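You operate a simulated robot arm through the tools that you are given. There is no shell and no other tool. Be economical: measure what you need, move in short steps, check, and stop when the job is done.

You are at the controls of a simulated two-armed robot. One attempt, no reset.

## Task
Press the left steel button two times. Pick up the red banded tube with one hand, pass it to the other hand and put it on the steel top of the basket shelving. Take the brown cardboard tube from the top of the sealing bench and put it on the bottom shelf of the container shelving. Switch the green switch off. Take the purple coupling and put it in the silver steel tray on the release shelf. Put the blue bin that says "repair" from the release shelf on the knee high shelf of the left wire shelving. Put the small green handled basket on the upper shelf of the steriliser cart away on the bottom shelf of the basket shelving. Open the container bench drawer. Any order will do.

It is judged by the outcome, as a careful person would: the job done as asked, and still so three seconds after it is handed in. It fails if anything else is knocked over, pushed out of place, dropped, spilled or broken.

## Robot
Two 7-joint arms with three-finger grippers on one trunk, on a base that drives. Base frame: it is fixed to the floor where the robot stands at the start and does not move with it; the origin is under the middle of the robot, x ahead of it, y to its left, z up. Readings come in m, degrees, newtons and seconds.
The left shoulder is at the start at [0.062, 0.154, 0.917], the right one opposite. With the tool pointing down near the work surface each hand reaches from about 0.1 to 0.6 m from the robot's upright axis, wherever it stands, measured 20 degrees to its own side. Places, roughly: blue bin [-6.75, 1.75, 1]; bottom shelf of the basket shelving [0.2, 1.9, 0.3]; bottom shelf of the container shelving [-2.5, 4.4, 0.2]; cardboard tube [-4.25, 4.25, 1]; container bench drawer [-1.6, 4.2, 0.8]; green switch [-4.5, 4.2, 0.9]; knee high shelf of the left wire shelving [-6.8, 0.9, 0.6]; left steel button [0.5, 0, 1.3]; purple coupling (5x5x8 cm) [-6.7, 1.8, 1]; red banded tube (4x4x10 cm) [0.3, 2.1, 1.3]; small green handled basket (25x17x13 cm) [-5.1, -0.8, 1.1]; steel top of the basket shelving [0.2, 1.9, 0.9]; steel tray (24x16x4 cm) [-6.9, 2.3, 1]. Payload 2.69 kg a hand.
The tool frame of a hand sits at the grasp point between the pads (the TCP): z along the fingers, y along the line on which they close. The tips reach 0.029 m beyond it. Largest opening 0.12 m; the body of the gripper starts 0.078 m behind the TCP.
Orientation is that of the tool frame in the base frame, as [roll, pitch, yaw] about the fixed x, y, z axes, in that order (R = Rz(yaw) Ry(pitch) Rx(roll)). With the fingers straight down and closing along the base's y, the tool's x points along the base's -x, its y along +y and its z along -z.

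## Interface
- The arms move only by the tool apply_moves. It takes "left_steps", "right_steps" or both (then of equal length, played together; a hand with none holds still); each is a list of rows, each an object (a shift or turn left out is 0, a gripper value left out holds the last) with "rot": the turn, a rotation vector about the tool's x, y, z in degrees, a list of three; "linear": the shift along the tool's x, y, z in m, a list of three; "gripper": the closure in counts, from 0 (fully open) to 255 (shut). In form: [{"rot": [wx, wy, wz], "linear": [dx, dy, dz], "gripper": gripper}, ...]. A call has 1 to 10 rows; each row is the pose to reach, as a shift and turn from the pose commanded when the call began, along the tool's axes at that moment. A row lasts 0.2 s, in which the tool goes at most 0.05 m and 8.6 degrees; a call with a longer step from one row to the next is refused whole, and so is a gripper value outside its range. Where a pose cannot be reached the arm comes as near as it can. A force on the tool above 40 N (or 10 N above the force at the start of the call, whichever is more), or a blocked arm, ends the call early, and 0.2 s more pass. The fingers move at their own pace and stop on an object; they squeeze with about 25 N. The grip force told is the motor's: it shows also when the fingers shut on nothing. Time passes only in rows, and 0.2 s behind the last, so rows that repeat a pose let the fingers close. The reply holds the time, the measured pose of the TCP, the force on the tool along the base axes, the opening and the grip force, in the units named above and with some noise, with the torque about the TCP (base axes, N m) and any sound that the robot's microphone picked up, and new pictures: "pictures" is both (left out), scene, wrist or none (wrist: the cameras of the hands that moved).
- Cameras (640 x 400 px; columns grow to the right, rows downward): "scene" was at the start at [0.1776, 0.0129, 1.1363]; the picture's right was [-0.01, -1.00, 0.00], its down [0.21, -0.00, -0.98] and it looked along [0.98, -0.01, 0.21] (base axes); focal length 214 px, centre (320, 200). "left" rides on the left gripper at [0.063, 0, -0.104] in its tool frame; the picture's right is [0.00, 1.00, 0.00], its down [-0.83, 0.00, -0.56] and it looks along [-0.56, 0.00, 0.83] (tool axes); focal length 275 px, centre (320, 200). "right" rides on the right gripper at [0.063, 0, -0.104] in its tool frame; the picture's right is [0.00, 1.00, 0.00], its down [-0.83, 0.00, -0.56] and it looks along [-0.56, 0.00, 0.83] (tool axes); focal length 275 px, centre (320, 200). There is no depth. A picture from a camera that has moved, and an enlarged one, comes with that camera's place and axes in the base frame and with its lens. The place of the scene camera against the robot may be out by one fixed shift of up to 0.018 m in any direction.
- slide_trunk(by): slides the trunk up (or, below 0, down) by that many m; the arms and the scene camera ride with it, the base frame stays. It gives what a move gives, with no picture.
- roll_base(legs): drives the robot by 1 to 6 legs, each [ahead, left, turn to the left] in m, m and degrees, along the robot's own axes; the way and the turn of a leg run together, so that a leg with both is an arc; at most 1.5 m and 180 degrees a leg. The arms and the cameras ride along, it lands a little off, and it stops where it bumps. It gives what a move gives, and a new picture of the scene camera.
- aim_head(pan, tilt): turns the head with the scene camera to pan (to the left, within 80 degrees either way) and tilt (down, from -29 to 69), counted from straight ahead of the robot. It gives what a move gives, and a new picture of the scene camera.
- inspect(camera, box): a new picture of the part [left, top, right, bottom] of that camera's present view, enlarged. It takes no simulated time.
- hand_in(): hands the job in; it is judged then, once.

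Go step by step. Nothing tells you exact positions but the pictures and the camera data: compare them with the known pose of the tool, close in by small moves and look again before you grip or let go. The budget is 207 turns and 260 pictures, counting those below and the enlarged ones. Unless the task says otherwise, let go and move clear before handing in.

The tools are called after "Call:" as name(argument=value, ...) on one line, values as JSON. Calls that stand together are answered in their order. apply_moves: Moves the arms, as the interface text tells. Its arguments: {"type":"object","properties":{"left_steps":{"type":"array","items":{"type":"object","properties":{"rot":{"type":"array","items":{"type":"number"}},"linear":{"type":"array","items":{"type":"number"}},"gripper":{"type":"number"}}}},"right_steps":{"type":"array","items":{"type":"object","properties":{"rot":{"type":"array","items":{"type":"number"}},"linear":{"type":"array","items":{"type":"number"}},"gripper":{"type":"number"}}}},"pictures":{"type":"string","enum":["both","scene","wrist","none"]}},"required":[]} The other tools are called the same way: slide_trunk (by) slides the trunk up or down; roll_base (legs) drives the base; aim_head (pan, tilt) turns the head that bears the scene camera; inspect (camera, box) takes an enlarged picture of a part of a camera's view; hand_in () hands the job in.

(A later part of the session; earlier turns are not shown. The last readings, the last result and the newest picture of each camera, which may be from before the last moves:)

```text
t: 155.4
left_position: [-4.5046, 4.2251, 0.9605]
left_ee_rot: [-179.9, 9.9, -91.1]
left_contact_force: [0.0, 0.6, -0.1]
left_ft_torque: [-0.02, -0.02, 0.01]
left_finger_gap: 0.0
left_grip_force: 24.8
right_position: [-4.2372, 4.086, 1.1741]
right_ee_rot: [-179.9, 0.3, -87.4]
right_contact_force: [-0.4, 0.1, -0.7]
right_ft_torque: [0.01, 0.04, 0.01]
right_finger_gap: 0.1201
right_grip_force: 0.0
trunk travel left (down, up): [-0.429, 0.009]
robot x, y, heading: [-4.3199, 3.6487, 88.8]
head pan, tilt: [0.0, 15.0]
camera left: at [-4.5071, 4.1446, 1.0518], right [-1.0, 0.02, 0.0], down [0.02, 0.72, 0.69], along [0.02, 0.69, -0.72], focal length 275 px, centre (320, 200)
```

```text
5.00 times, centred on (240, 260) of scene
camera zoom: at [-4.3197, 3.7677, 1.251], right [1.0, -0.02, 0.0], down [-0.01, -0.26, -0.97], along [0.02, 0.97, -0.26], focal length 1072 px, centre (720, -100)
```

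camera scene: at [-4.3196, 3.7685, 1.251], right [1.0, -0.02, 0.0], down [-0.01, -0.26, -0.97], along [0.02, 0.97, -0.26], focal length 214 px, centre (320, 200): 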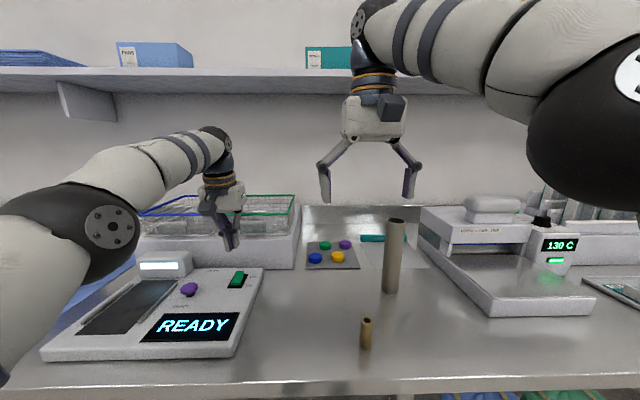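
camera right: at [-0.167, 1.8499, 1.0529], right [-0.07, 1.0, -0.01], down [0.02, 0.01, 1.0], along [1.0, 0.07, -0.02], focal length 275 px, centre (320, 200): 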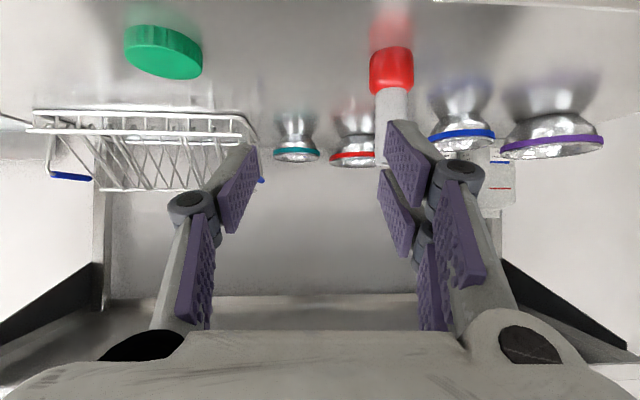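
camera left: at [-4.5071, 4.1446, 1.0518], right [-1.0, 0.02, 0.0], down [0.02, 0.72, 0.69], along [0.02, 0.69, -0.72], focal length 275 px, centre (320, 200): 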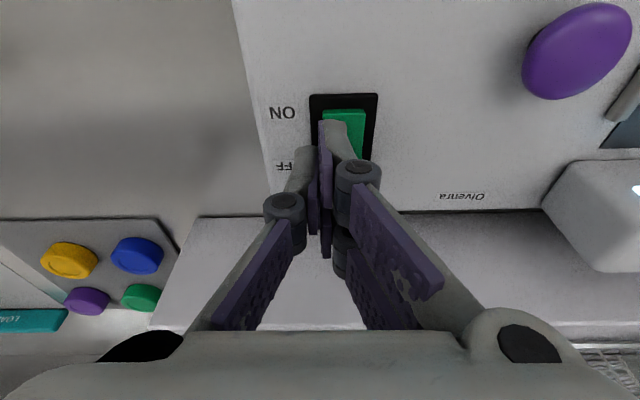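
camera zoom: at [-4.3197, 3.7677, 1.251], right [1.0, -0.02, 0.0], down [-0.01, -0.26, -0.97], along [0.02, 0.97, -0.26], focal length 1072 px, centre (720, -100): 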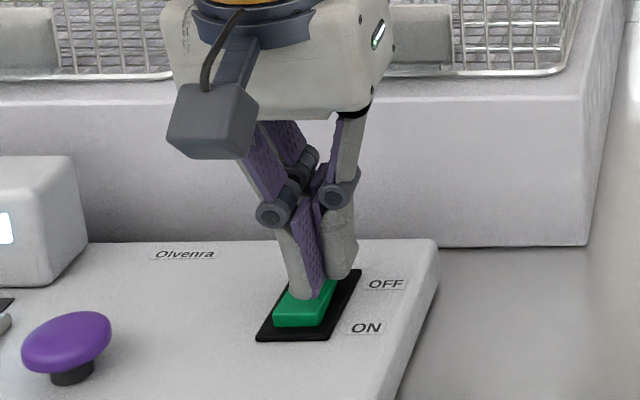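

No contact yet, and the tip would land on the rocker's front half. I'll lift, shift 2 cm rearward, and look again.

Call:
apply_moves(left_steps=[{"linear": [-0.002, 0.004, -0.012]}, {"linear": [-0.023, 0.004, -0.012]}, {"linear": [-0.022, 0.004, -0.005]}], pictures="wrist")

Call:
inspect(camera="scene", box=[190, 220, 290, 300])

```text
t: 156.2
left_position: [-4.5078, 4.245, 0.97]
left_ee_rot: [-180.0, 9.9, -91.3]
left_contact_force: [0.3, -0.4, -0.4]
left_ft_torque: [0.0, -0.02, 0.01]
left_finger_gap: 0.0001
left_grip_force: 24.5
right_position: [-4.2358, 4.0842, 1.174]
right_ee_rot: [-179.9, 0.3, -87.4]
right_contact_force: [-0.2, -0.4, -0.1]
right_ft_torque: [0.04, -0.04, -0.03]
right_finger_gap: 0.1198
right_grip_force: 0.0
trunk travel left (down, up): [-0.429, 0.009]
robot x, y, heading: [-4.322, 3.6479, 89.0]
head pan, tilt: [0.0, 15.0]
camera left: at [-4.5108, 4.1655, 1.062], right [-1.0, 0.03, 0.0], down [0.02, 0.72, 0.69], along [0.02, 0.69, -0.72], focal length 275 px, centre (320, 200)
```

left: 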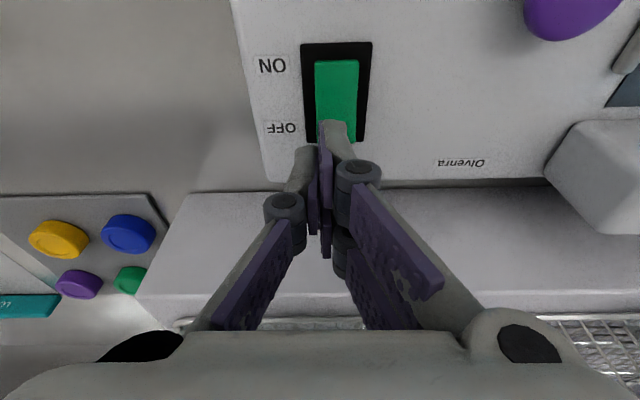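

```text
5.00 times, centred on (240, 260) of scene
camera zoom: at [-4.3197, 3.7666, 1.2513], right [1.0, -0.02, 0.0], down [-0.01, -0.26, -0.97], along [0.02, 0.97, -0.26], focal length 1072 px, centre (720, -100)
```

zoom: 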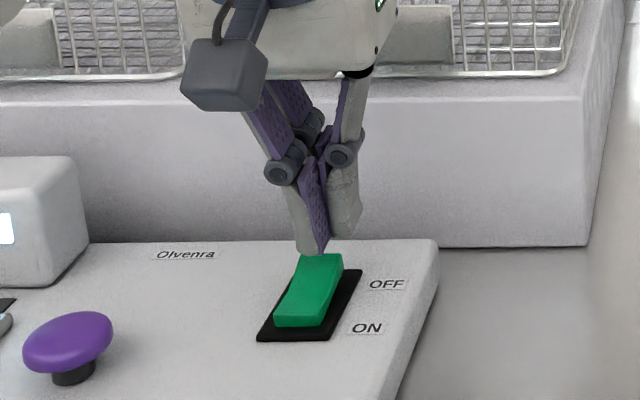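

Now the tip is over the rocker's rear. Pressing down.

Call:
apply_moves(left_steps=[{"linear": [0.0, 0, 0.006]}, {"linear": [0.001, 0, 0.012]}, {"linear": [0.002, 0, 0.017]}, {"linear": [0.003, 0, 0.022]}, {"linear": [0.004, 0, 0.027]}, {"linear": [0.004, 0, 0.031]}], pictures="wrist")

Call:
inspect(camera="scene", box=[190, 220, 290, 300])

```text
t: 157.6
left_position: [-4.5067, 4.2495, 0.9506]
left_ee_rot: [-179.9, 11.4, -91.1]
left_contact_force: [-0.7, -3.9, 28.2]
left_ft_torque: [-0.57, 0.07, 0.0]
left_finger_gap: 0.0
left_grip_force: 25.1
right_position: [-4.2363, 4.083, 1.1758]
right_ee_rot: [-180.0, 0.3, -87.4]
right_contact_force: [-0.4, -0.5, -1.2]
right_ft_torque: [0.03, -0.02, -0.01]
right_finger_gap: 0.1198
right_grip_force: 0.2
trunk travel left (down, up): [-0.429, 0.009]
robot x, y, heading: [-4.3218, 3.6439, 89.0]
head pan, tilt: [0.0, 15.0]
stopped in row 6 (left hand): the force on the tool passed its limit at 44 N (the readings are from after the stop); the commanded pose is now the measured one
camera left: at [-4.5106, 4.166, 1.0404], right [-1.0, 0.02, 0.0], down [0.02, 0.71, 0.71], along [0.02, 0.71, -0.71], focal length 275 px, centre (320, 200)
```

left: 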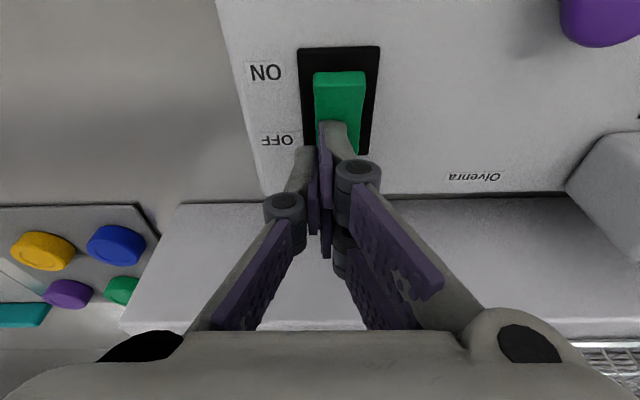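

```text
5.00 times, centred on (240, 260) of scene
camera zoom: at [-4.319, 3.7648, 1.2514], right [1.0, -0.02, 0.0], down [-0.01, -0.26, -0.97], along [0.02, 0.97, -0.26], focal length 1072 px, centre (720, -100)
```

zoom: 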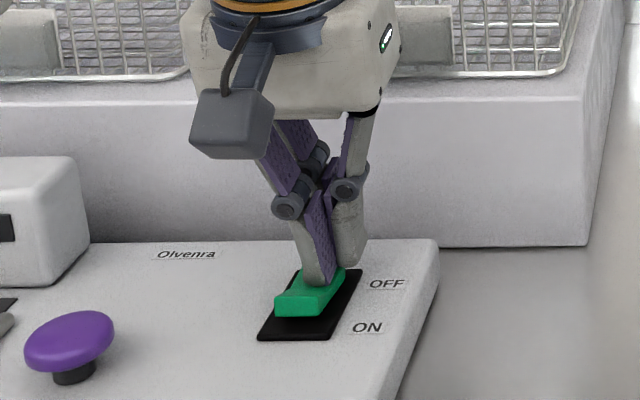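

The rocker flipped to OFF and the unit's display went dark. Lifting away and checking.

Call:
apply_moves(left_steps=[{"linear": [0, 0, -0.02]}, {"linear": [0, 0, -0.06]}, {"linear": [0, 0, -0.1]}, {"linear": [0, 0, -0.14]}, {"linear": [0.03, 0, -0.17]}, {"linear": [0.06, 0, -0.19]}], pictures="scene")

Call:
inspect(camera="scene", box=[140, 220, 440, 370])

```text
t: 159.0
left_position: [-4.5072, 4.1824, 1.1365]
left_ee_rot: [180.0, 10.5, -91.1]
left_contact_force: [-0.7, 0.5, -0.1]
left_ft_torque: [0.03, 0.0, 0.03]
left_finger_gap: 0.0
left_grip_force: 29.0
left hand out of reach, approached as far as the arm can: row 4, 5, 6
right_position: [-4.2364, 4.0852, 1.1735]
right_ee_rot: [-179.9, 0.2, -87.3]
right_contact_force: [-0.1, 0.3, 0.1]
right_ft_torque: [0.01, -0.03, 0.01]
right_finger_gap: 0.1199
right_grip_force: 0.0
trunk travel left (down, up): [-0.429, 0.009]
robot x, y, heading: [-4.3172, 3.6461, 89.0]
head pan, tilt: [0.0, 15.0]
camera scene: at [-4.3195, 3.7673, 1.2511], right [1.0, -0.02, 0.0], down [-0.01, -0.26, -0.97], along [0.02, 0.97, -0.26], focal length 214 px, centre (320, 200)
```

scene: 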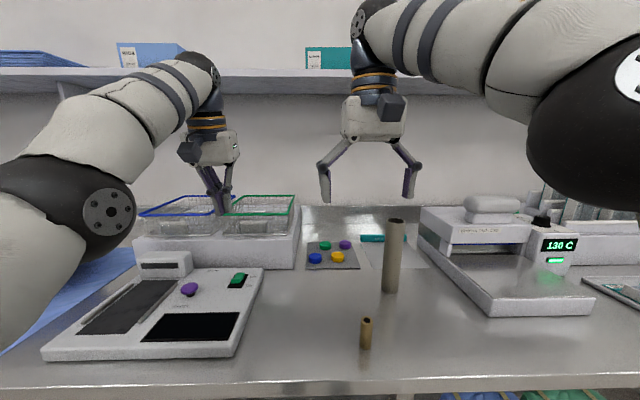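

```text
2.13 times, centred on (290, 295) of scene
camera zoom: at [-4.3195, 3.7673, 1.2511], right [1.0, -0.02, 0.0], down [-0.01, -0.26, -0.97], along [0.02, 0.97, -0.26], focal length 458 px, centre (384, -3)
```

zoom: 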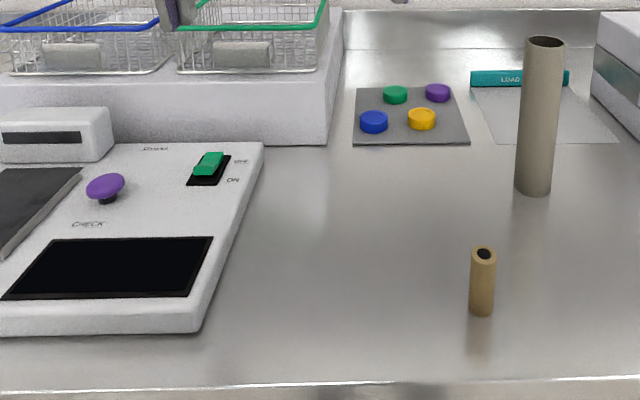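

The switch is off and the sealer is dark. Now I'll measure both tubes with the right wrist camera.

Call:
inspect(camera="right", box=[0, 0, 640, 400])

```text
1.00 times, centred on (320, 200) of right (not enlarged: the box is as wide or as high as the picture)
camera zoom: at [-4.2339, 4.0224, 1.2789], right [-1.0, -0.05, 0.0], down [-0.04, 0.83, 0.56], along [-0.03, 0.56, -0.83], focal length 275 px, centre (320, 200)
```

zoom: 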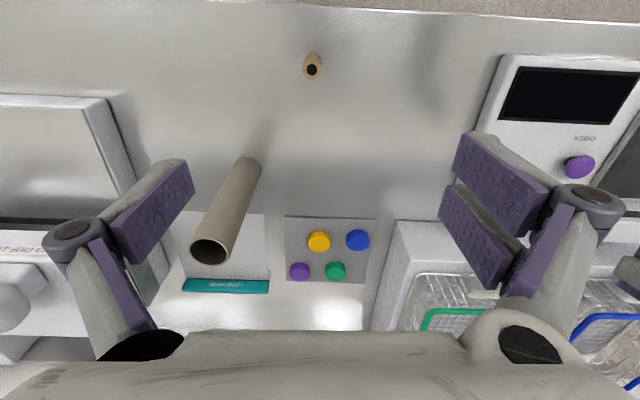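

Measured: small tube (-4.23, 4.07), tall tube (-4.13, 4.235). I'll check how the given rough places match at the release shelf before choosing; driving there now.

Call:
roll_base(legs=[[-0.7, 0, 0], [0, 0, 90], [0.5, 1.0, 0], [0.9, 0, 0]])

```text
t: 178.5
left_position: [-6.3025, 1.8332, 1.1362]
left_ee_rot: [-179.9, 10.6, -2.2]
left_contact_force: [-0.1, 0.0, -0.2]
left_ft_torque: [0.01, 0.02, -0.01]
left_finger_gap: 0.0002
left_grip_force: 28.8
right_position: [-6.1993, 2.1026, 1.1742]
right_ee_rot: [180.0, 0.2, 1.6]
right_contact_force: [-0.1, 0.3, 0.9]
right_ft_torque: [0.0, -0.01, -0.01]
right_finger_gap: 0.12
right_grip_force: 0.1
trunk travel left (down, up): [-0.429, 0.009]
robot x, y, heading: [-5.7617, 2.0083, 177.8]
head pan, tilt: [0.0, 15.0]
camera scene: at [-5.8705, 2.028, 1.251], right [0.04, 1.0, 0.0], down [0.26, -0.01, -0.97], along [-0.97, 0.04, -0.26], focal length 214 px, centre (320, 200)
```

scene: 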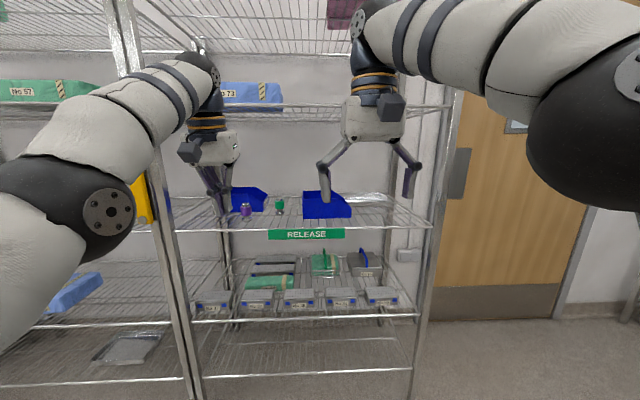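

The RELEASE shelf is ahead with two blue bins, a purple and a green coupling. Zooming in.

Call:
inspect(camera="scene", box=[200, 165, 440, 315])

Call:
inspect(camera="left", box=[0, 0, 640, 400])

Call:
inspect(camera="right", box=[0, 0, 640, 400])

```text
2.67 times, centred on (320, 240) of scene
camera zoom: at [-5.8705, 2.028, 1.251], right [0.04, 1.0, 0.0], down [0.26, -0.01, -0.97], along [-0.97, 0.04, -0.26], focal length 572 px, centre (320, 93)
```

zoom: 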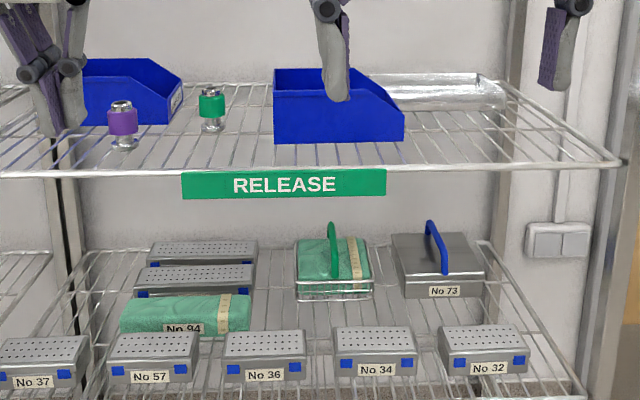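

```text
1.00 times, centred on (320, 200) of left (not enlarged: the box is as wide or as high as the picture)
camera zoom: at [-6.2222, 1.8291, 1.2271], right [-0.04, -1.0, 0.0], down [-0.72, 0.03, 0.7], along [-0.7, 0.03, -0.72], focal length 275 px, centre (320, 200)
```

zoom: 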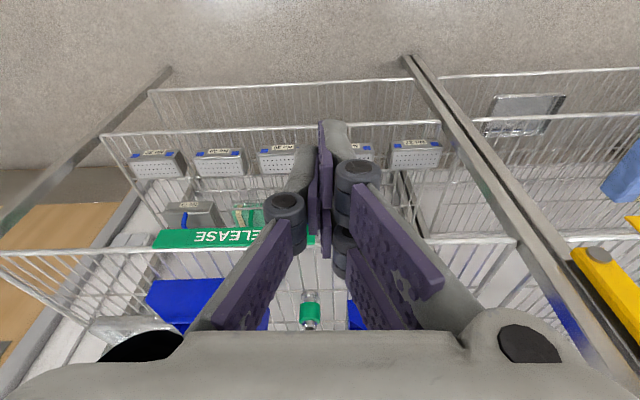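

```text
1.00 times, centred on (320, 200) of right (not enlarged: the box is as wide or as high as the picture)
camera zoom: at [-6.1364, 2.1052, 1.2787], right [0.03, -1.0, 0.0], down [-0.83, -0.03, 0.56], along [-0.56, -0.02, -0.83], focal length 275 px, centre (320, 200)
```

zoom: 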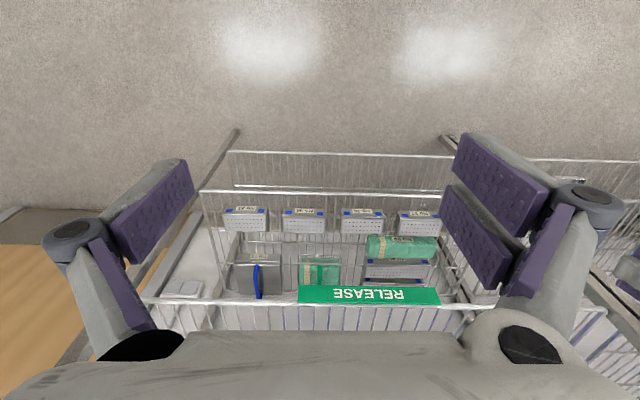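

Call:
inspect(camera="scene", box=[225, 175, 305, 225])

Call:
aim_head(pan=25, tilt=20)

```text
8.00 times, centred on (265, 200) of scene
camera zoom: at [-5.8705, 2.028, 1.251], right [0.04, 1.0, 0.0], down [0.26, -0.01, -0.97], along [-0.97, 0.04, -0.26], focal length 1716 px, centre (760, 200)
```

zoom: 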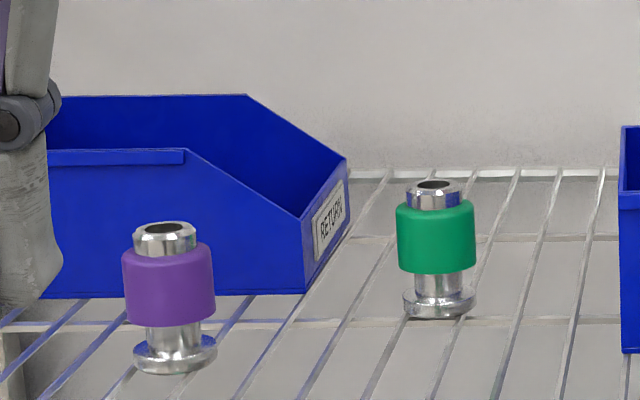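

```text
t: 179.4
left_position: [-6.3025, 1.8315, 1.1352]
left_ee_rot: [-179.9, 10.4, -2.2]
left_contact_force: [0.2, 0.3, 1.2]
left_ft_torque: [-0.01, -0.01, -0.03]
left_finger_gap: 0.0001
left_grip_force: 29.0
right_position: [-6.1987, 2.1026, 1.1741]
right_ee_rot: [-179.9, 0.3, 1.7]
right_contact_force: [-0.5, 0.3, 0.4]
right_ft_torque: [-0.02, 0.0, 0.02]
right_finger_gap: 0.1199
right_grip_force: 0.1
trunk travel left (down, up): [-0.429, 0.009]
robot x, y, heading: [-5.7609, 2.0095, 177.6]
head pan, tilt: [25.0, 20.0]
camera scene: at [-5.8629, 1.9884, 1.2429], right [-0.39, 0.92, 0.0], down [0.32, 0.13, -0.94], along [-0.87, -0.36, -0.34], focal length 214 px, centre (320, 200)
```

scene: 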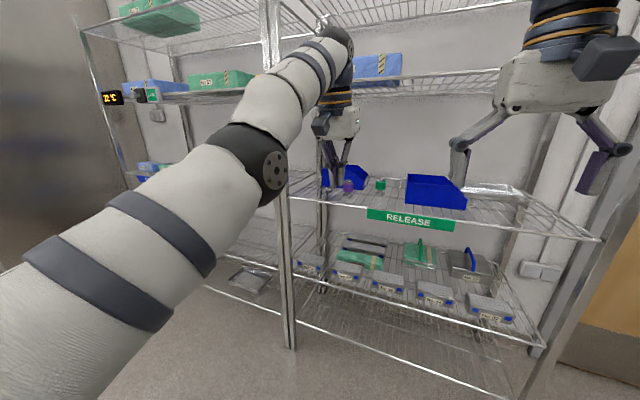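

The left bin says "RETURN", so the other must be read. I'll shift right to see its label side.

Call:
roll_base(legs=[[0, -0.6, 0]])

Call:
inspect(camera="scene", box=[200, 100, 440, 250])

```text
t: 184.4
left_position: [-6.2811, 2.425, 1.1355]
left_ee_rot: [-179.8, 10.5, -1.5]
left_contact_force: [0.0, 0.7, -0.5]
left_ft_torque: [0.02, -0.01, 0.02]
left_finger_gap: 0.0
left_grip_force: 28.8
right_position: [-6.1808, 2.6971, 1.1729]
right_ee_rot: [-179.9, 0.2, 2.2]
right_contact_force: [-0.1, -0.2, 0.3]
right_ft_torque: [0.0, 0.0, 0.01]
right_finger_gap: 0.1201
right_grip_force: 0.1
trunk travel left (down, up): [-0.429, 0.009]
robot x, y, heading: [-5.744, 2.6117, 178.5]
head pan, tilt: [25.0, 20.0]
camera scene: at [-5.8429, 2.5868, 1.2429], right [-0.4, 0.92, 0.0], down [0.31, 0.14, -0.94], along [-0.86, -0.37, -0.34], focal length 214 px, centre (320, 200)
```

scene: 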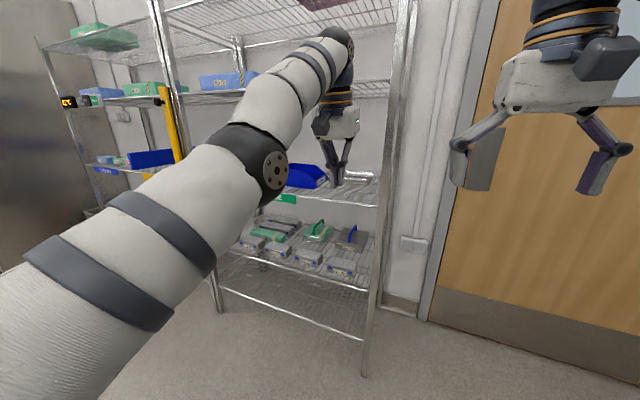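

```text
2.67 times, centred on (320, 175) of scene
camera zoom: at [-5.8429, 2.5868, 1.2429], right [-0.4, 0.92, 0.0], down [0.31, 0.14, -0.94], along [-0.86, -0.37, -0.34], focal length 572 px, centre (320, 267)
```

zoom: 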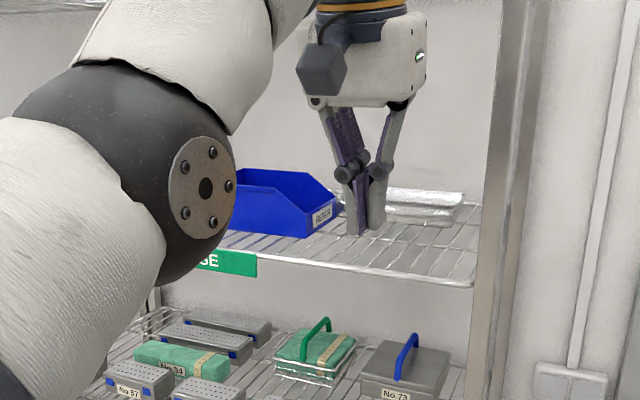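

Call:
inspect(camera="scene", box=[300, 165, 348, 195])

Call:
inspect(camera="left", box=[200, 200, 640, 400])

```text
13.33 times, centred on (324, 180) of scene
camera zoom: at [-5.8429, 2.5868, 1.2429], right [-0.4, 0.92, 0.0], down [0.31, 0.14, -0.94], along [-0.86, -0.37, -0.34], focal length 2860 px, centre (267, 467)
```

zoom: 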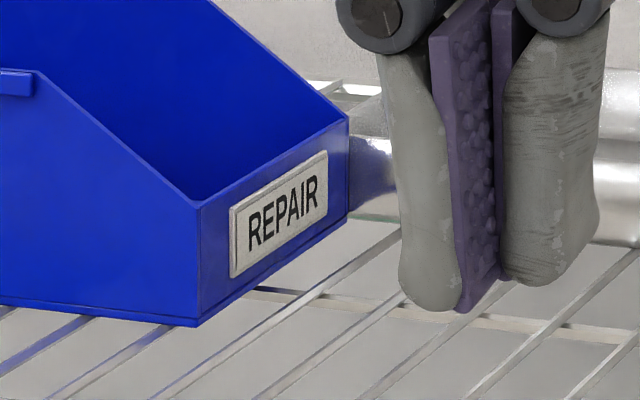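

```text
1.45 times, centred on (420, 300) of left
camera zoom: at [-6.2004, 2.4233, 1.2271], right [-0.03, -1.0, 0.0], down [-0.72, 0.02, 0.7], along [-0.7, 0.02, -0.72], focal length 400 px, centre (174, 54)
```

zoom: 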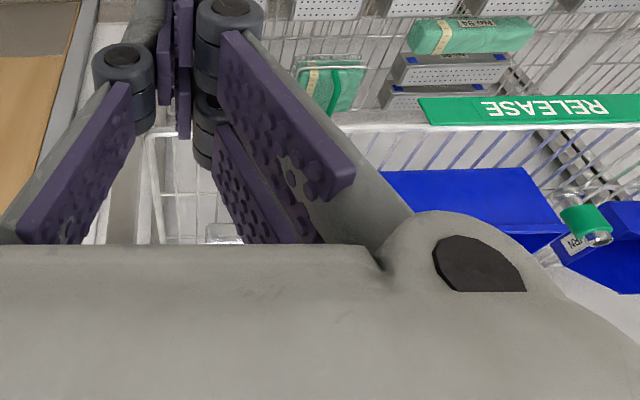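

Bin "REPAIR" is the one at about (-6.76, 2.09). I'll grip it two-handed with hands pitched 45°, pinching its end walls. First I pitch both hands and line up with it.

Call:
apply_moves(left_steps=[{"rot": [0, -5, 0], "linear": [0.013, -0.013, -0.007], "gripper": 120}, {"rot": [0, -10, 0], "linear": [0.026, -0.026, -0.014]}, {"rot": [0, -15, 0], "linear": [0.04, -0.04, -0.02]}, {"rot": [0, -20, 0], "linear": [0.055, -0.055, -0.028]}, {"rot": [0, -25, 0], "linear": [0.07, -0.07, -0.037]}, {"rot": [0, -35, 0], "linear": [0.091, -0.09, -0.047]}], right_steps=[{"rot": [0, -8, 0], "linear": [0, -0.005, 0], "gripper": 120}, {"rot": [0, -16, 0], "linear": [0, -0.01, 0]}, {"rot": [0, -24, 0], "linear": [0, -0.015, 0]}, {"rot": [0, -32, 0], "linear": [0, -0.02, 0]}, {"rot": [0, -40, 0], "linear": [0, -0.025, 0]}, {"rot": [0, -45, 0], "linear": [0, -0.025, 0]}], pictures="none")

Call:
roll_base(legs=[[0, 0.5, 1.5], [0.3, 0, 0]])

Call:
aim_head(pan=0, tilt=25)

```text
refused: row 6 steps farther than a row can; nothing moved
```

```text
t: 190.6
left_position: [-6.5926, 1.9039, 1.1359]
left_ee_rot: [-179.9, 10.6, -0.4]
left_contact_force: [-0.8, 0.1, 0.0]
left_ft_torque: [0.03, -0.05, -0.04]
left_finger_gap: 0.0001
left_grip_force: 28.7
right_position: [-6.5001, 2.1761, 1.1732]
right_ee_rot: [-179.9, 0.2, 3.3]
right_contact_force: [0.1, -0.4, -0.3]
right_ft_torque: [-0.03, -0.05, -0.03]
right_finger_gap: 0.1199
right_grip_force: 0.1
trunk travel left (down, up): [-0.429, 0.009]
robot x, y, heading: [-6.0588, 2.0997, 179.5]
head pan, tilt: [25.0, 20.0]
camera scene: at [-6.1588, 2.0732, 1.2429], right [-0.42, 0.91, 0.0], down [0.31, 0.14, -0.94], along [-0.85, -0.39, -0.34], focal length 214 px, centre (320, 200)
```

scene: 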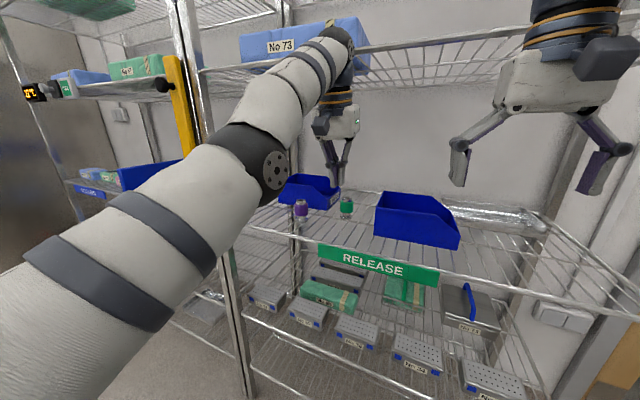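

```text
t: 191.5
left_position: [-6.5923, 1.9039, 1.1372]
left_ee_rot: [-179.9, 10.5, -0.4]
left_contact_force: [0.8, 0.3, -0.2]
left_ft_torque: [0.0, 0.02, -0.05]
left_finger_gap: 0.0
left_grip_force: 28.0
right_position: [-6.4988, 2.177, 1.1736]
right_ee_rot: [-179.9, 0.3, 3.2]
right_contact_force: [0.0, -0.1, 0.2]
right_ft_torque: [0.03, 0.0, -0.02]
right_finger_gap: 0.1201
right_grip_force: 0.0
trunk travel left (down, up): [-0.429, 0.009]
robot x, y, heading: [-6.0561, 2.0946, 179.6]
head pan, tilt: [0.0, 25.0]
camera scene: at [-6.1659, 2.1125, 1.2348], right [0.01, 1.0, 0.0], down [0.42, 0.0, -0.91], along [-0.91, 0.01, -0.42], focal length 214 px, centre (320, 200)
```

scene: 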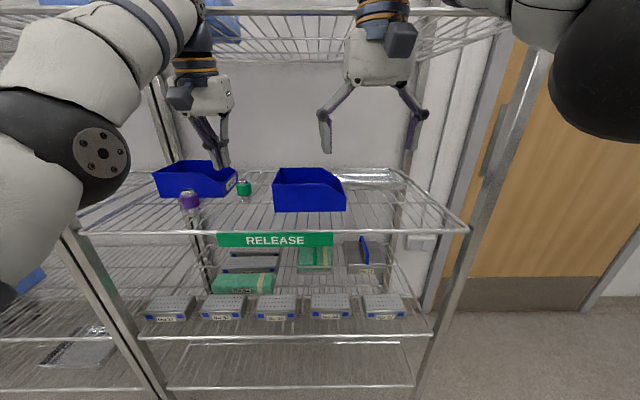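

Pitching both hands and lining them up over the bin's end walls, in smaller steps.

Call:
apply_moves(left_steps=[{"rot": [0, -6, 0], "linear": [0.013, -0.015, -0.007], "gripper": 120}, {"rot": [0, -12, 0], "linear": [0.026, -0.03, -0.014]}, {"rot": [0, -18, 0], "linear": [0.04, -0.045, -0.02]}, {"rot": [0, -24, 0], "linear": [0.055, -0.06, -0.028]}, {"rot": [0, -30, 0], "linear": [0.07, -0.08, -0.037]}, {"rot": [0, -35, 0], "linear": [0.08, -0.1, -0.042]}], right_steps=[{"rot": [0, -8, 0], "linear": [0, -0.005, 0], "gripper": 120}, {"rot": [0, -16, 0], "linear": [0, -0.01, 0]}, {"rot": [0, -24, 0], "linear": [0, -0.015, 0]}, {"rot": [0, -32, 0], "linear": [0, -0.02, 0]}, {"rot": [0, -40, 0], "linear": [0, -0.025, 0]}, {"rot": [0, -45, 0], "linear": [0, -0.025, 0]}], pictures="both")

```text
t: 192.9
left_position: [-6.6011, 2.0996, 1.2723]
left_ee_rot: [179.7, 45.8, -0.6]
left_contact_force: [1.0, 2.4, 1.2]
left_ft_torque: [-0.11, 0.04, 0.16]
left_finger_gap: 0.0633
left_grip_force: 0.1
left hand out of reach, approached as far as the arm can: row 1, 2, 3, 4, 5, 6
right_position: [-6.4995, 2.2083, 1.1761]
right_ee_rot: [179.7, 45.6, 3.1]
right_contact_force: [-0.5, 1.9, 0.6]
right_ft_torque: [-0.11, 0.03, 0.07]
right_finger_gap: 0.0631
right_grip_force: 0.1
trunk travel left (down, up): [-0.429, 0.009]
robot x, y, heading: [-6.058, 2.0981, 179.7]
head pan, tilt: [0.0, 25.0]
camera scene: at [-6.1639, 2.1173, 1.2352], right [0.01, 1.0, 0.0], down [0.42, -0.01, -0.91], along [-0.91, 0.01, -0.42], focal length 214 px, centre (320, 200)
camera right: at [-6.3803, 2.2152, 1.2044], right [0.06, -1.0, 0.0], down [-0.19, -0.01, 0.98], along [-0.98, -0.06, -0.19], focal length 275 px, centre (320, 200)
camera left: at [-6.4831, 2.0969, 1.3007], right [-0.01, -1.0, 0.01], down [-0.18, 0.01, 0.98], along [-0.98, 0.01, -0.18], focal length 275 px, centre (320, 200)
```

scene: 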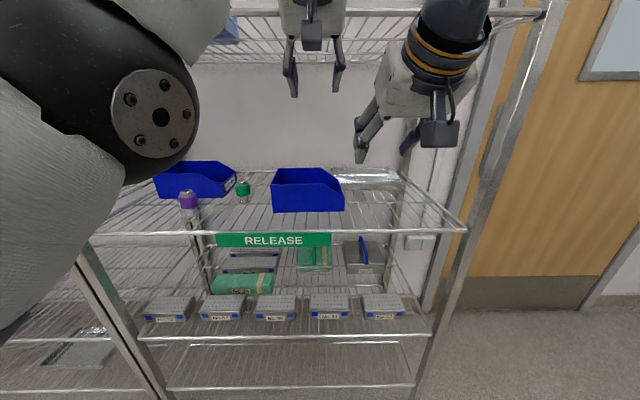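
right: 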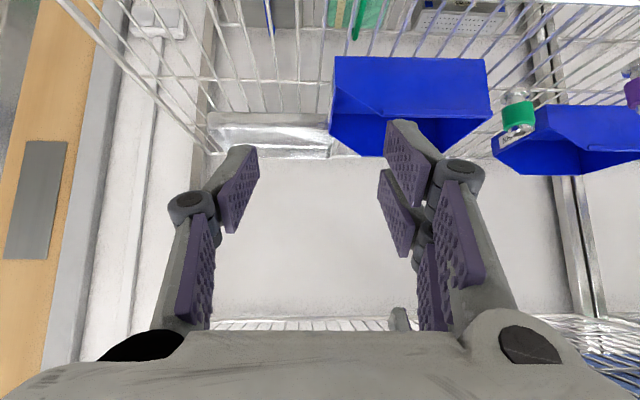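
left: 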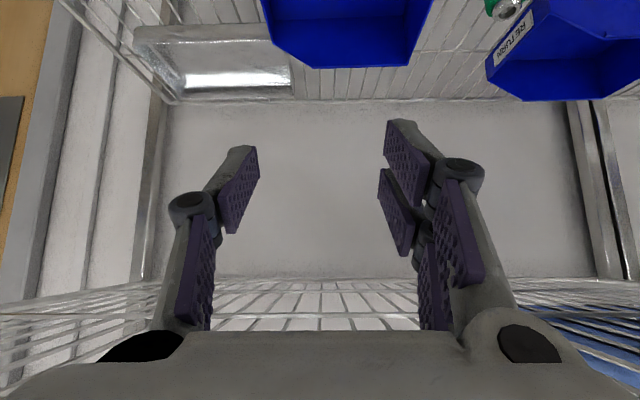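

The left hand ended up nearer the centre and higher than intended. I'll move it left and down.

Call:
apply_moves(left_steps=[{"linear": [0.01, 0.03, 0]}, {"linear": [0.03, 0.06, 0.005]}, {"linear": [0.05, 0.09, 0.02]}, {"linear": [0.07, 0.105, 0.035]}, {"linear": [0.08, 0.105, 0.05]}], pictures="both")

```text
t: 193.7
left_position: [-6.6289, 2.0328, 1.2712]
left_ee_rot: [-179.8, 45.2, -1.3]
left_contact_force: [29.2, 5.7, -8.1]
left_ft_torque: [-0.33, 3.05, 0.63]
left_finger_gap: 0.0635
left_grip_force: 0.0
left hand out of reach, approached as far as the arm can: row 1, 2, 3, 4
right_position: [-6.4991, 2.2027, 1.1733]
right_ee_rot: [-179.8, 45.2, 3.4]
right_contact_force: [-1.7, -0.7, -0.8]
right_ft_torque: [0.02, -0.04, -0.02]
right_finger_gap: 0.0635
right_grip_force: 0.0
trunk travel left (down, up): [-0.429, 0.009]
robot x, y, heading: [-6.0587, 2.0994, 179.8]
head pan, tilt: [0.0, 25.0]
stopped in row 4 (left hand): the force on the tool passed its limit at 109 N (the readings are from after the stop); the commanded pose is now the measured one
camera scene: at [-6.1639, 2.1122, 1.2351], right [0.01, 1.0, 0.0], down [0.42, 0.0, -0.91], along [-0.91, 0.01, -0.42], focal length 214 px, centre (320, 200)
camera left: at [-6.5119, 2.0287, 1.3004], right [-0.03, -1.0, 0.0], down [-0.19, 0.01, 0.98], along [-0.98, 0.03, -0.19], focal length 275 px, centre (320, 200)
```

scene: 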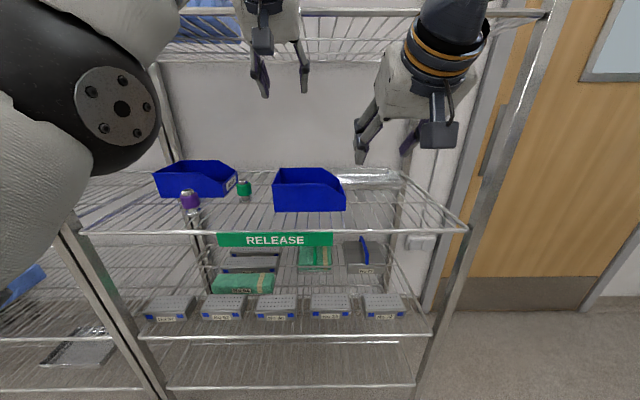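
left: 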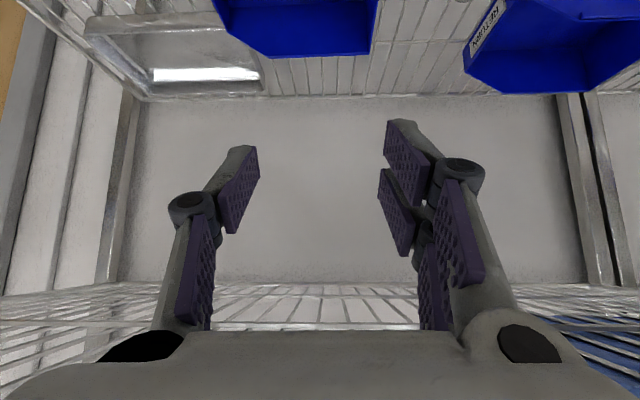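

The left wrist bumped the upper shelf's edge. I'll back the base off and re-pose the left arm in free space.

Call:
roll_base(legs=[[-0.45, 0, 0]])

Call:
apply_moves(left_steps=[{"linear": [0.02, 0.03, 0.02]}, {"linear": [0.04, 0.06, 0.04]}, {"linear": [0.06, 0.09, 0.06]}], pictures="scene")

```text
t: 196.5
left_position: [-6.182, 2.0306, 1.2697]
left_ee_rot: [-179.7, 45.4, -1.5]
left_contact_force: [0.3, -1.5, 0.6]
left_ft_torque: [0.02, 0.0, -0.01]
left_finger_gap: 0.0636
left_grip_force: 0.0
right_position: [-6.0472, 2.2012, 1.1727]
right_ee_rot: [-179.9, 45.2, 3.0]
right_contact_force: [0.8, 0.4, 0.3]
right_ft_torque: [0.04, 0.02, -0.02]
right_finger_gap: 0.0634
right_grip_force: 0.0
trunk travel left (down, up): [-0.429, 0.009]
robot x, y, heading: [-5.6055, 2.0932, 179.1]
head pan, tilt: [0.0, 25.0]
camera scene: at [-5.7136, 2.1083, 1.2348], right [0.01, 1.0, 0.0], down [0.42, -0.01, -0.91], along [-0.91, 0.01, -0.42], focal length 214 px, centre (320, 200)
```

scene: 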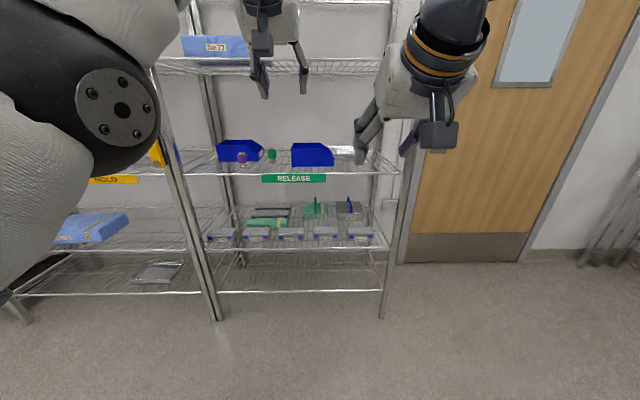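

```text
t: 197.3
left_position: [-6.2323, 1.9574, 1.231]
left_ee_rot: [-179.7, 45.1, -1.7]
left_contact_force: [-0.2, 0.2, 1.2]
left_ft_torque: [-0.03, 0.0, 0.0]
left_finger_gap: 0.0635
left_grip_force: 0.0
left hand out of reach, approached as far as the arm can: row 1, 2, 3
right_position: [-6.0476, 2.2003, 1.1734]
right_ee_rot: [-179.9, 45.0, 3.0]
right_contact_force: [0.1, -0.3, -0.5]
right_ft_torque: [0.02, 0.01, 0.04]
right_finger_gap: 0.0635
right_grip_force: 0.0
trunk travel left (down, up): [-0.429, 0.009]
robot x, y, heading: [-5.6088, 2.0931, 179.0]
head pan, tilt: [0.0, 25.0]
camera scene: at [-5.7141, 2.1083, 1.2348], right [0.01, 1.0, 0.0], down [0.42, -0.01, -0.91], along [-0.91, 0.01, -0.42], focal length 214 px, centre (320, 200)
```

scene: 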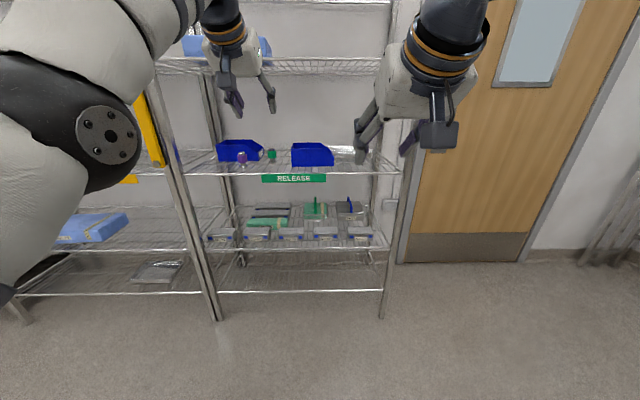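

The left arm is simply over-extended (0.62 m ahead). Pulling it back to mirror the right hand.

Call:
apply_moves(left_steps=[{"linear": [0.03, -0.002, -0.014]}, {"linear": [0.065, -0.004, -0.029]}, {"linear": [0.1, -0.006, -0.044]}, {"linear": [0.135, -0.009, -0.06]}, {"linear": [0.17, -0.011, -0.075]}, {"linear": [0.197, -0.013, -0.088]}], pictures="scene")

```text
t: 198.7
left_position: [-6.1921, 2.0019, 1.2679]
left_ee_rot: [-179.8, 45.2, -1.6]
left_contact_force: [0.5, 0.5, 0.7]
left_ft_torque: [0.02, 0.01, 0.0]
left_finger_gap: 0.0635
left_grip_force: 0.0
left hand out of reach, approached as far as the arm can: row 1, 2, 3, 4, 5, 6
right_position: [-6.0478, 2.2011, 1.1728]
right_ee_rot: [-179.8, 45.1, 3.2]
right_contact_force: [0.2, 0.3, 0.2]
right_ft_torque: [0.01, 0.02, 0.02]
right_finger_gap: 0.0637
right_grip_force: 0.0
trunk travel left (down, up): [-0.429, 0.009]
robot x, y, heading: [-5.6047, 2.0916, 179.1]
head pan, tilt: [0.0, 25.0]
camera scene: at [-5.7141, 2.108, 1.2348], right [0.01, 1.0, 0.0], down [0.42, -0.01, -0.91], along [-0.91, 0.01, -0.42], focal length 214 px, centre (320, 200)
```

scene: 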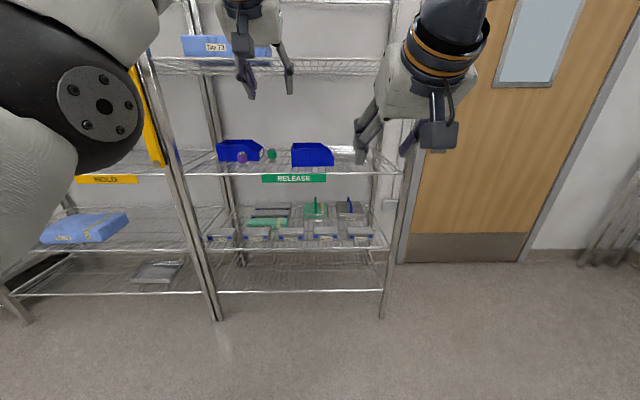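

The left arm is stuck in an awkward elbow branch. I'll try pointing it down, out to the left and lower to let it unwind.

Call:
apply_moves(left_steps=[{"rot": [0, 7, 0], "linear": [0.01, 0.03, 0.03]}, {"rot": [0, 14, 0], "linear": [0.02, 0.06, 0.06]}, {"rot": [0, 21, 0], "linear": [0.05, 0.09, 0.08]}, {"rot": [0, 28, 0], "linear": [0.08, 0.12, 0.1]}, {"rot": [0, 35, 0], "linear": [0.11, 0.15, 0.12]}, {"rot": [0, 42, 0], "linear": [0.14, 0.18, 0.13]}, {"rot": [0, 45, 0], "linear": [0.17, 0.2, 0.14]}, {"rot": [0, 45, 0], "linear": [0.2, 0.22, 0.15]}], pictures="scene")

```text
t: 200.5
left_position: [-6.1488, 1.7799, 1.0171]
left_ee_rot: [-179.8, 0.3, -1.8]
left_contact_force: [-0.5, -0.1, -0.5]
left_ft_torque: [0.01, 0.0, 0.03]
left_finger_gap: 0.0633
left_grip_force: 0.0
left hand out of reach, approached as far as the arm can: row 1, 2, 3, 4, 5, 6, 7, 8
right_position: [-6.0478, 2.1983, 1.1729]
right_ee_rot: [-179.8, 45.1, 3.2]
right_contact_force: [0.4, -0.5, 0.3]
right_ft_torque: [0.02, 0.0, -0.03]
right_finger_gap: 0.0634
right_grip_force: 0.1
trunk travel left (down, up): [-0.429, 0.009]
robot x, y, heading: [-5.6061, 2.0917, 179.4]
head pan, tilt: [0.0, 25.0]
camera scene: at [-5.7143, 2.1074, 1.2347], right [0.01, 1.0, 0.0], down [0.42, -0.01, -0.91], along [-0.91, 0.01, -0.42], focal length 214 px, centre (320, 200)
```

scene: 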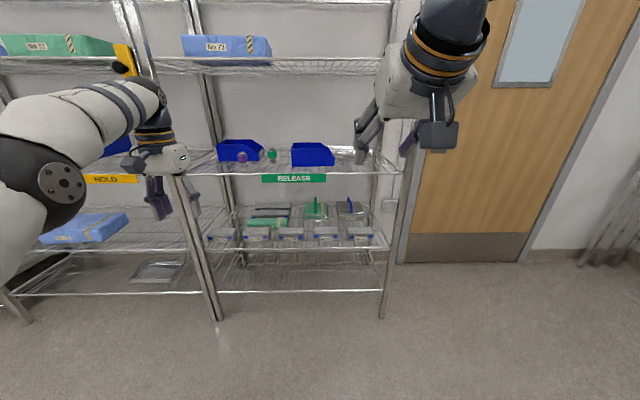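

Unwinding further: pull back toward the body and outward.

Call:
apply_moves(left_steps=[{"linear": [0.03, 0.01, 0.03]}, {"linear": [0.06, 0.02, 0.06]}, {"linear": [0.09, 0.03, 0.09]}, {"linear": [0.12, 0.03, 0.12]}, {"linear": [0.15, 0.03, 0.15]}], pictures="scene")

```text
t: 201.7
left_position: [-5.9976, 1.7464, 0.8666]
left_ee_rot: [-179.9, 0.3, -1.8]
left_contact_force: [0.8, 0.9, 0.1]
left_ft_torque: [0.02, 0.02, 0.01]
left_finger_gap: 0.0635
left_grip_force: 0.1
right_position: [-6.0474, 2.2, 1.1738]
right_ee_rot: [-179.8, 45.0, 2.9]
right_contact_force: [0.5, -0.7, -0.1]
right_ft_torque: [0.0, -0.02, 0.0]
right_finger_gap: 0.0634
right_grip_force: 0.0
trunk travel left (down, up): [-0.429, 0.009]
robot x, y, heading: [-5.6041, 2.0931, 179.2]
head pan, tilt: [0.0, 25.0]
camera scene: at [-5.7137, 2.1081, 1.2348], right [0.01, 1.0, 0.0], down [0.42, -0.01, -0.91], along [-0.91, 0.01, -0.42], focal length 214 px, centre (320, 200)
```

scene: 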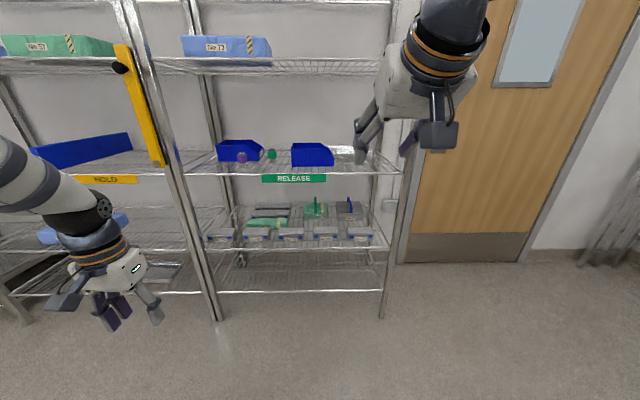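

Reached. Now raising it here to check the arm is in its normal branch.

Call:
apply_moves(left_steps=[{"linear": [0, -0.02, -0.04]}, {"linear": [0, -0.04, -0.08]}, {"linear": [0, -0.06, -0.12]}, {"linear": [0, -0.08, -0.16]}, {"linear": [0, -0.1, -0.2]}, {"linear": [0, -0.12, -0.24]}, {"linear": [0, -0.14, -0.26]}], pictures="scene")

```text
t: 203.3
left_position: [-5.9941, 1.8851, 1.1258]
left_ee_rot: [-179.6, 0.1, -1.6]
left_contact_force: [-0.5, 0.7, 0.1]
left_ft_torque: [0.02, -0.01, -0.02]
left_finger_gap: 0.0635
left_grip_force: 0.1
right_position: [-6.0478, 2.1995, 1.1727]
right_ee_rot: [-179.9, 45.1, 3.0]
right_contact_force: [0.7, -0.3, 0.6]
right_ft_torque: [-0.02, 0.01, -0.02]
right_finger_gap: 0.0636
right_grip_force: 0.1
trunk travel left (down, up): [-0.429, 0.009]
robot x, y, heading: [-5.6035, 2.0934, 179.2]
head pan, tilt: [0.0, 25.0]
camera scene: at [-5.714, 2.1144, 1.2348], right [0.08, 1.0, 0.0], down [0.42, -0.03, -0.91], along [-0.9, 0.07, -0.42], focal length 214 px, centre (320, 200)
```

scene: 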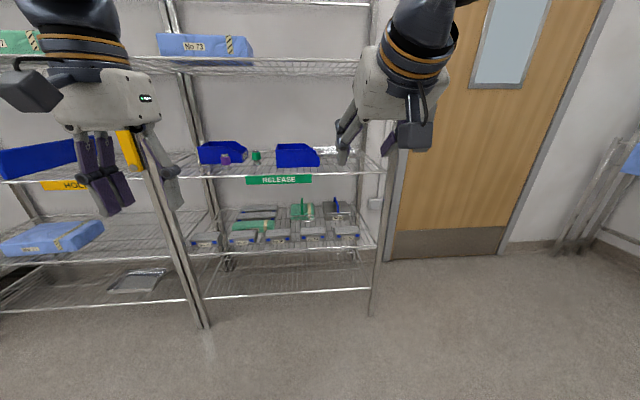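

The head was nudged again, so the elbow is on the inner side. I'll extend the left arm far out to the left, then return, to flip the elbow outward.

Call:
apply_moves(left_steps=[{"linear": [0, 0.04, 0.02]}, {"linear": [0, 0.08, 0.04]}, {"linear": [0, 0.12, 0.06]}, {"linear": [0.01, 0.16, 0.08]}, {"linear": [0.03, 0.2, 0.1]}, {"linear": [0.05, 0.24, 0.12]}, {"linear": [0.07, 0.28, 0.14]}, {"linear": [0.09, 0.32, 0.16]}, {"linear": [0.1, 0.36, 0.17]}, {"linear": [0.1, 0.4, 0.18]}], pictures="none")

Call:
aim_head(pan=50, tilt=20)

```text
t: 205.5
left_position: [-5.9035, 1.4838, 0.9462]
left_ee_rot: [-179.7, 0.2, -1.7]
left_contact_force: [0.2, -0.5, 0.7]
left_ft_torque: [0.04, -0.01, 0.03]
left_finger_gap: 0.0636
left_grip_force: 0.1
right_position: [-6.0484, 2.1991, 1.1724]
right_ee_rot: [-179.7, 45.2, 3.1]
right_contact_force: [-0.2, 0.7, 0.9]
right_ft_torque: [0.01, -0.01, -0.01]
right_finger_gap: 0.0637
right_grip_force: 0.1
trunk travel left (down, up): [-0.429, 0.009]
robot x, y, heading: [-5.6082, 2.0924, 179.3]
head pan, tilt: [0.0, 25.0]
```

```text
t: 206.6
left_position: [-5.9045, 1.4855, 0.9485]
left_ee_rot: [-179.8, 0.3, -1.7]
left_contact_force: [-0.7, -0.1, 0.1]
left_ft_torque: [-0.02, 0.01, 0.01]
left_finger_gap: 0.0636
left_grip_force: 0.1
right_position: [-6.0473, 2.2003, 1.1728]
right_ee_rot: [-179.8, 45.1, 3.0]
right_contact_force: [0.3, 0.1, -0.5]
right_ft_torque: [-0.03, -0.02, 0.01]
right_finger_gap: 0.0636
right_grip_force: 0.1
trunk travel left (down, up): [-0.429, 0.009]
robot x, y, heading: [-5.6093, 2.0931, 179.1]
head pan, tilt: [50.0, 20.0]
camera scene: at [-5.6827, 2.0366, 1.2429], right [-0.76, 0.65, 0.0], down [0.22, 0.26, -0.94], along [-0.61, -0.71, -0.34], focal length 214 px, centre (320, 200)
```

scene: 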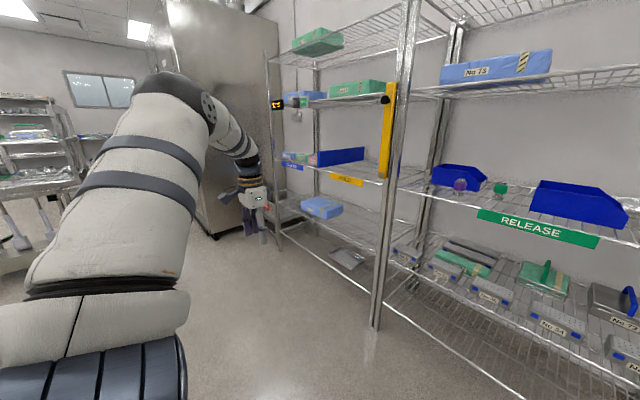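

The shelving is clear to see: the knee-high shelf of the left unit holds one blue pack with free space. I'll bring the left hand low and back, then up near its starting pose.

Call:
apply_moves(left_steps=[{"linear": [0.02, -0.04, 0.03]}, {"linear": [0.02, -0.08, 0.05]}, {"linear": [0.02, -0.12, 0.07]}, {"linear": [0.0, -0.16, 0.08]}, {"linear": [-0.02, -0.2, 0.08]}, {"linear": [-0.04, -0.24, 0.08]}, {"linear": [-0.06, -0.28, 0.06]}, {"linear": [-0.08, -0.31, 0.02]}, {"linear": [-0.09, -0.33, -0.03]}, {"linear": [-0.1, -0.34, -0.07]}], pictures="scene")

```text
refused: row 1 steps farther than a row can; nothing moved
```

Call:
apply_moves(left_steps=[{"linear": [0.01, -0.035, 0.03]}, {"linear": [0.02, -0.075, 0.05]}, {"linear": [0.02, -0.115, 0.07]}, {"linear": [0.0, -0.155, 0.08]}, {"linear": [-0.02, -0.195, 0.08]}, {"linear": [-0.04, -0.235, 0.08]}, {"linear": [-0.06, -0.275, 0.065]}, {"linear": [-0.08, -0.31, 0.035]}, {"linear": [-0.09, -0.33, -0.005]}, {"linear": [-0.1, -0.34, -0.045]}], pictures="scene")

```text
refused: row 8 steps farther than a row can; nothing moved
```

Call:
apply_moves(left_steps=[{"linear": [0.01, -0.03, 0.03]}, {"linear": [0.02, -0.07, 0.05]}, {"linear": [0.02, -0.11, 0.07]}, {"linear": [0.0, -0.15, 0.08]}, {"linear": [-0.02, -0.19, 0.08]}, {"linear": [-0.04, -0.23, 0.08]}, {"linear": [-0.06, -0.27, 0.07]}, {"linear": [-0.08, -0.3, 0.045]}, {"linear": [-0.09, -0.32, 0.01]}, {"linear": [-0.1, -0.34, -0.03]}], pictures="scene")

```text
t: 208.8
left_position: [-5.9936, 1.8289, 0.9741]
left_ee_rot: [-179.8, 0.4, -1.6]
left_contact_force: [0.0, 0.2, -0.9]
left_ft_torque: [-0.01, -0.01, 0.01]
left_finger_gap: 0.0632
left_grip_force: 0.0
right_position: [-6.0476, 2.2022, 1.1737]
right_ee_rot: [-179.9, 45.2, 2.9]
right_contact_force: [0.6, 0.2, -0.3]
right_ft_torque: [-0.01, 0.01, 0.02]
right_finger_gap: 0.0634
right_grip_force: 0.0
trunk travel left (down, up): [-0.429, 0.009]
robot x, y, heading: [-5.6078, 2.0947, 179.2]
head pan, tilt: [50.0, 20.0]
camera scene: at [-5.6824, 2.037, 1.243], right [-0.76, 0.65, 0.0], down [0.22, 0.26, -0.94], along [-0.61, -0.71, -0.34], focal length 214 px, centre (320, 200)
```

scene: 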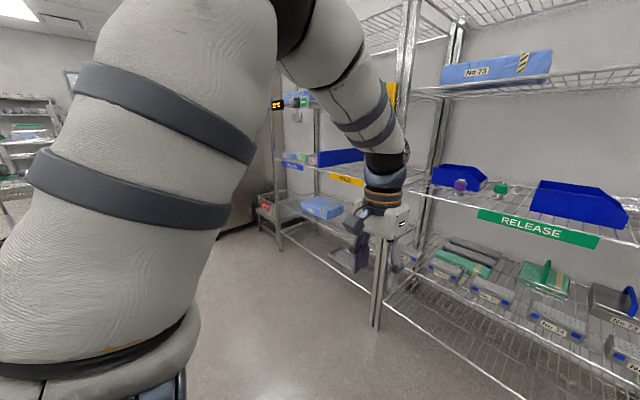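

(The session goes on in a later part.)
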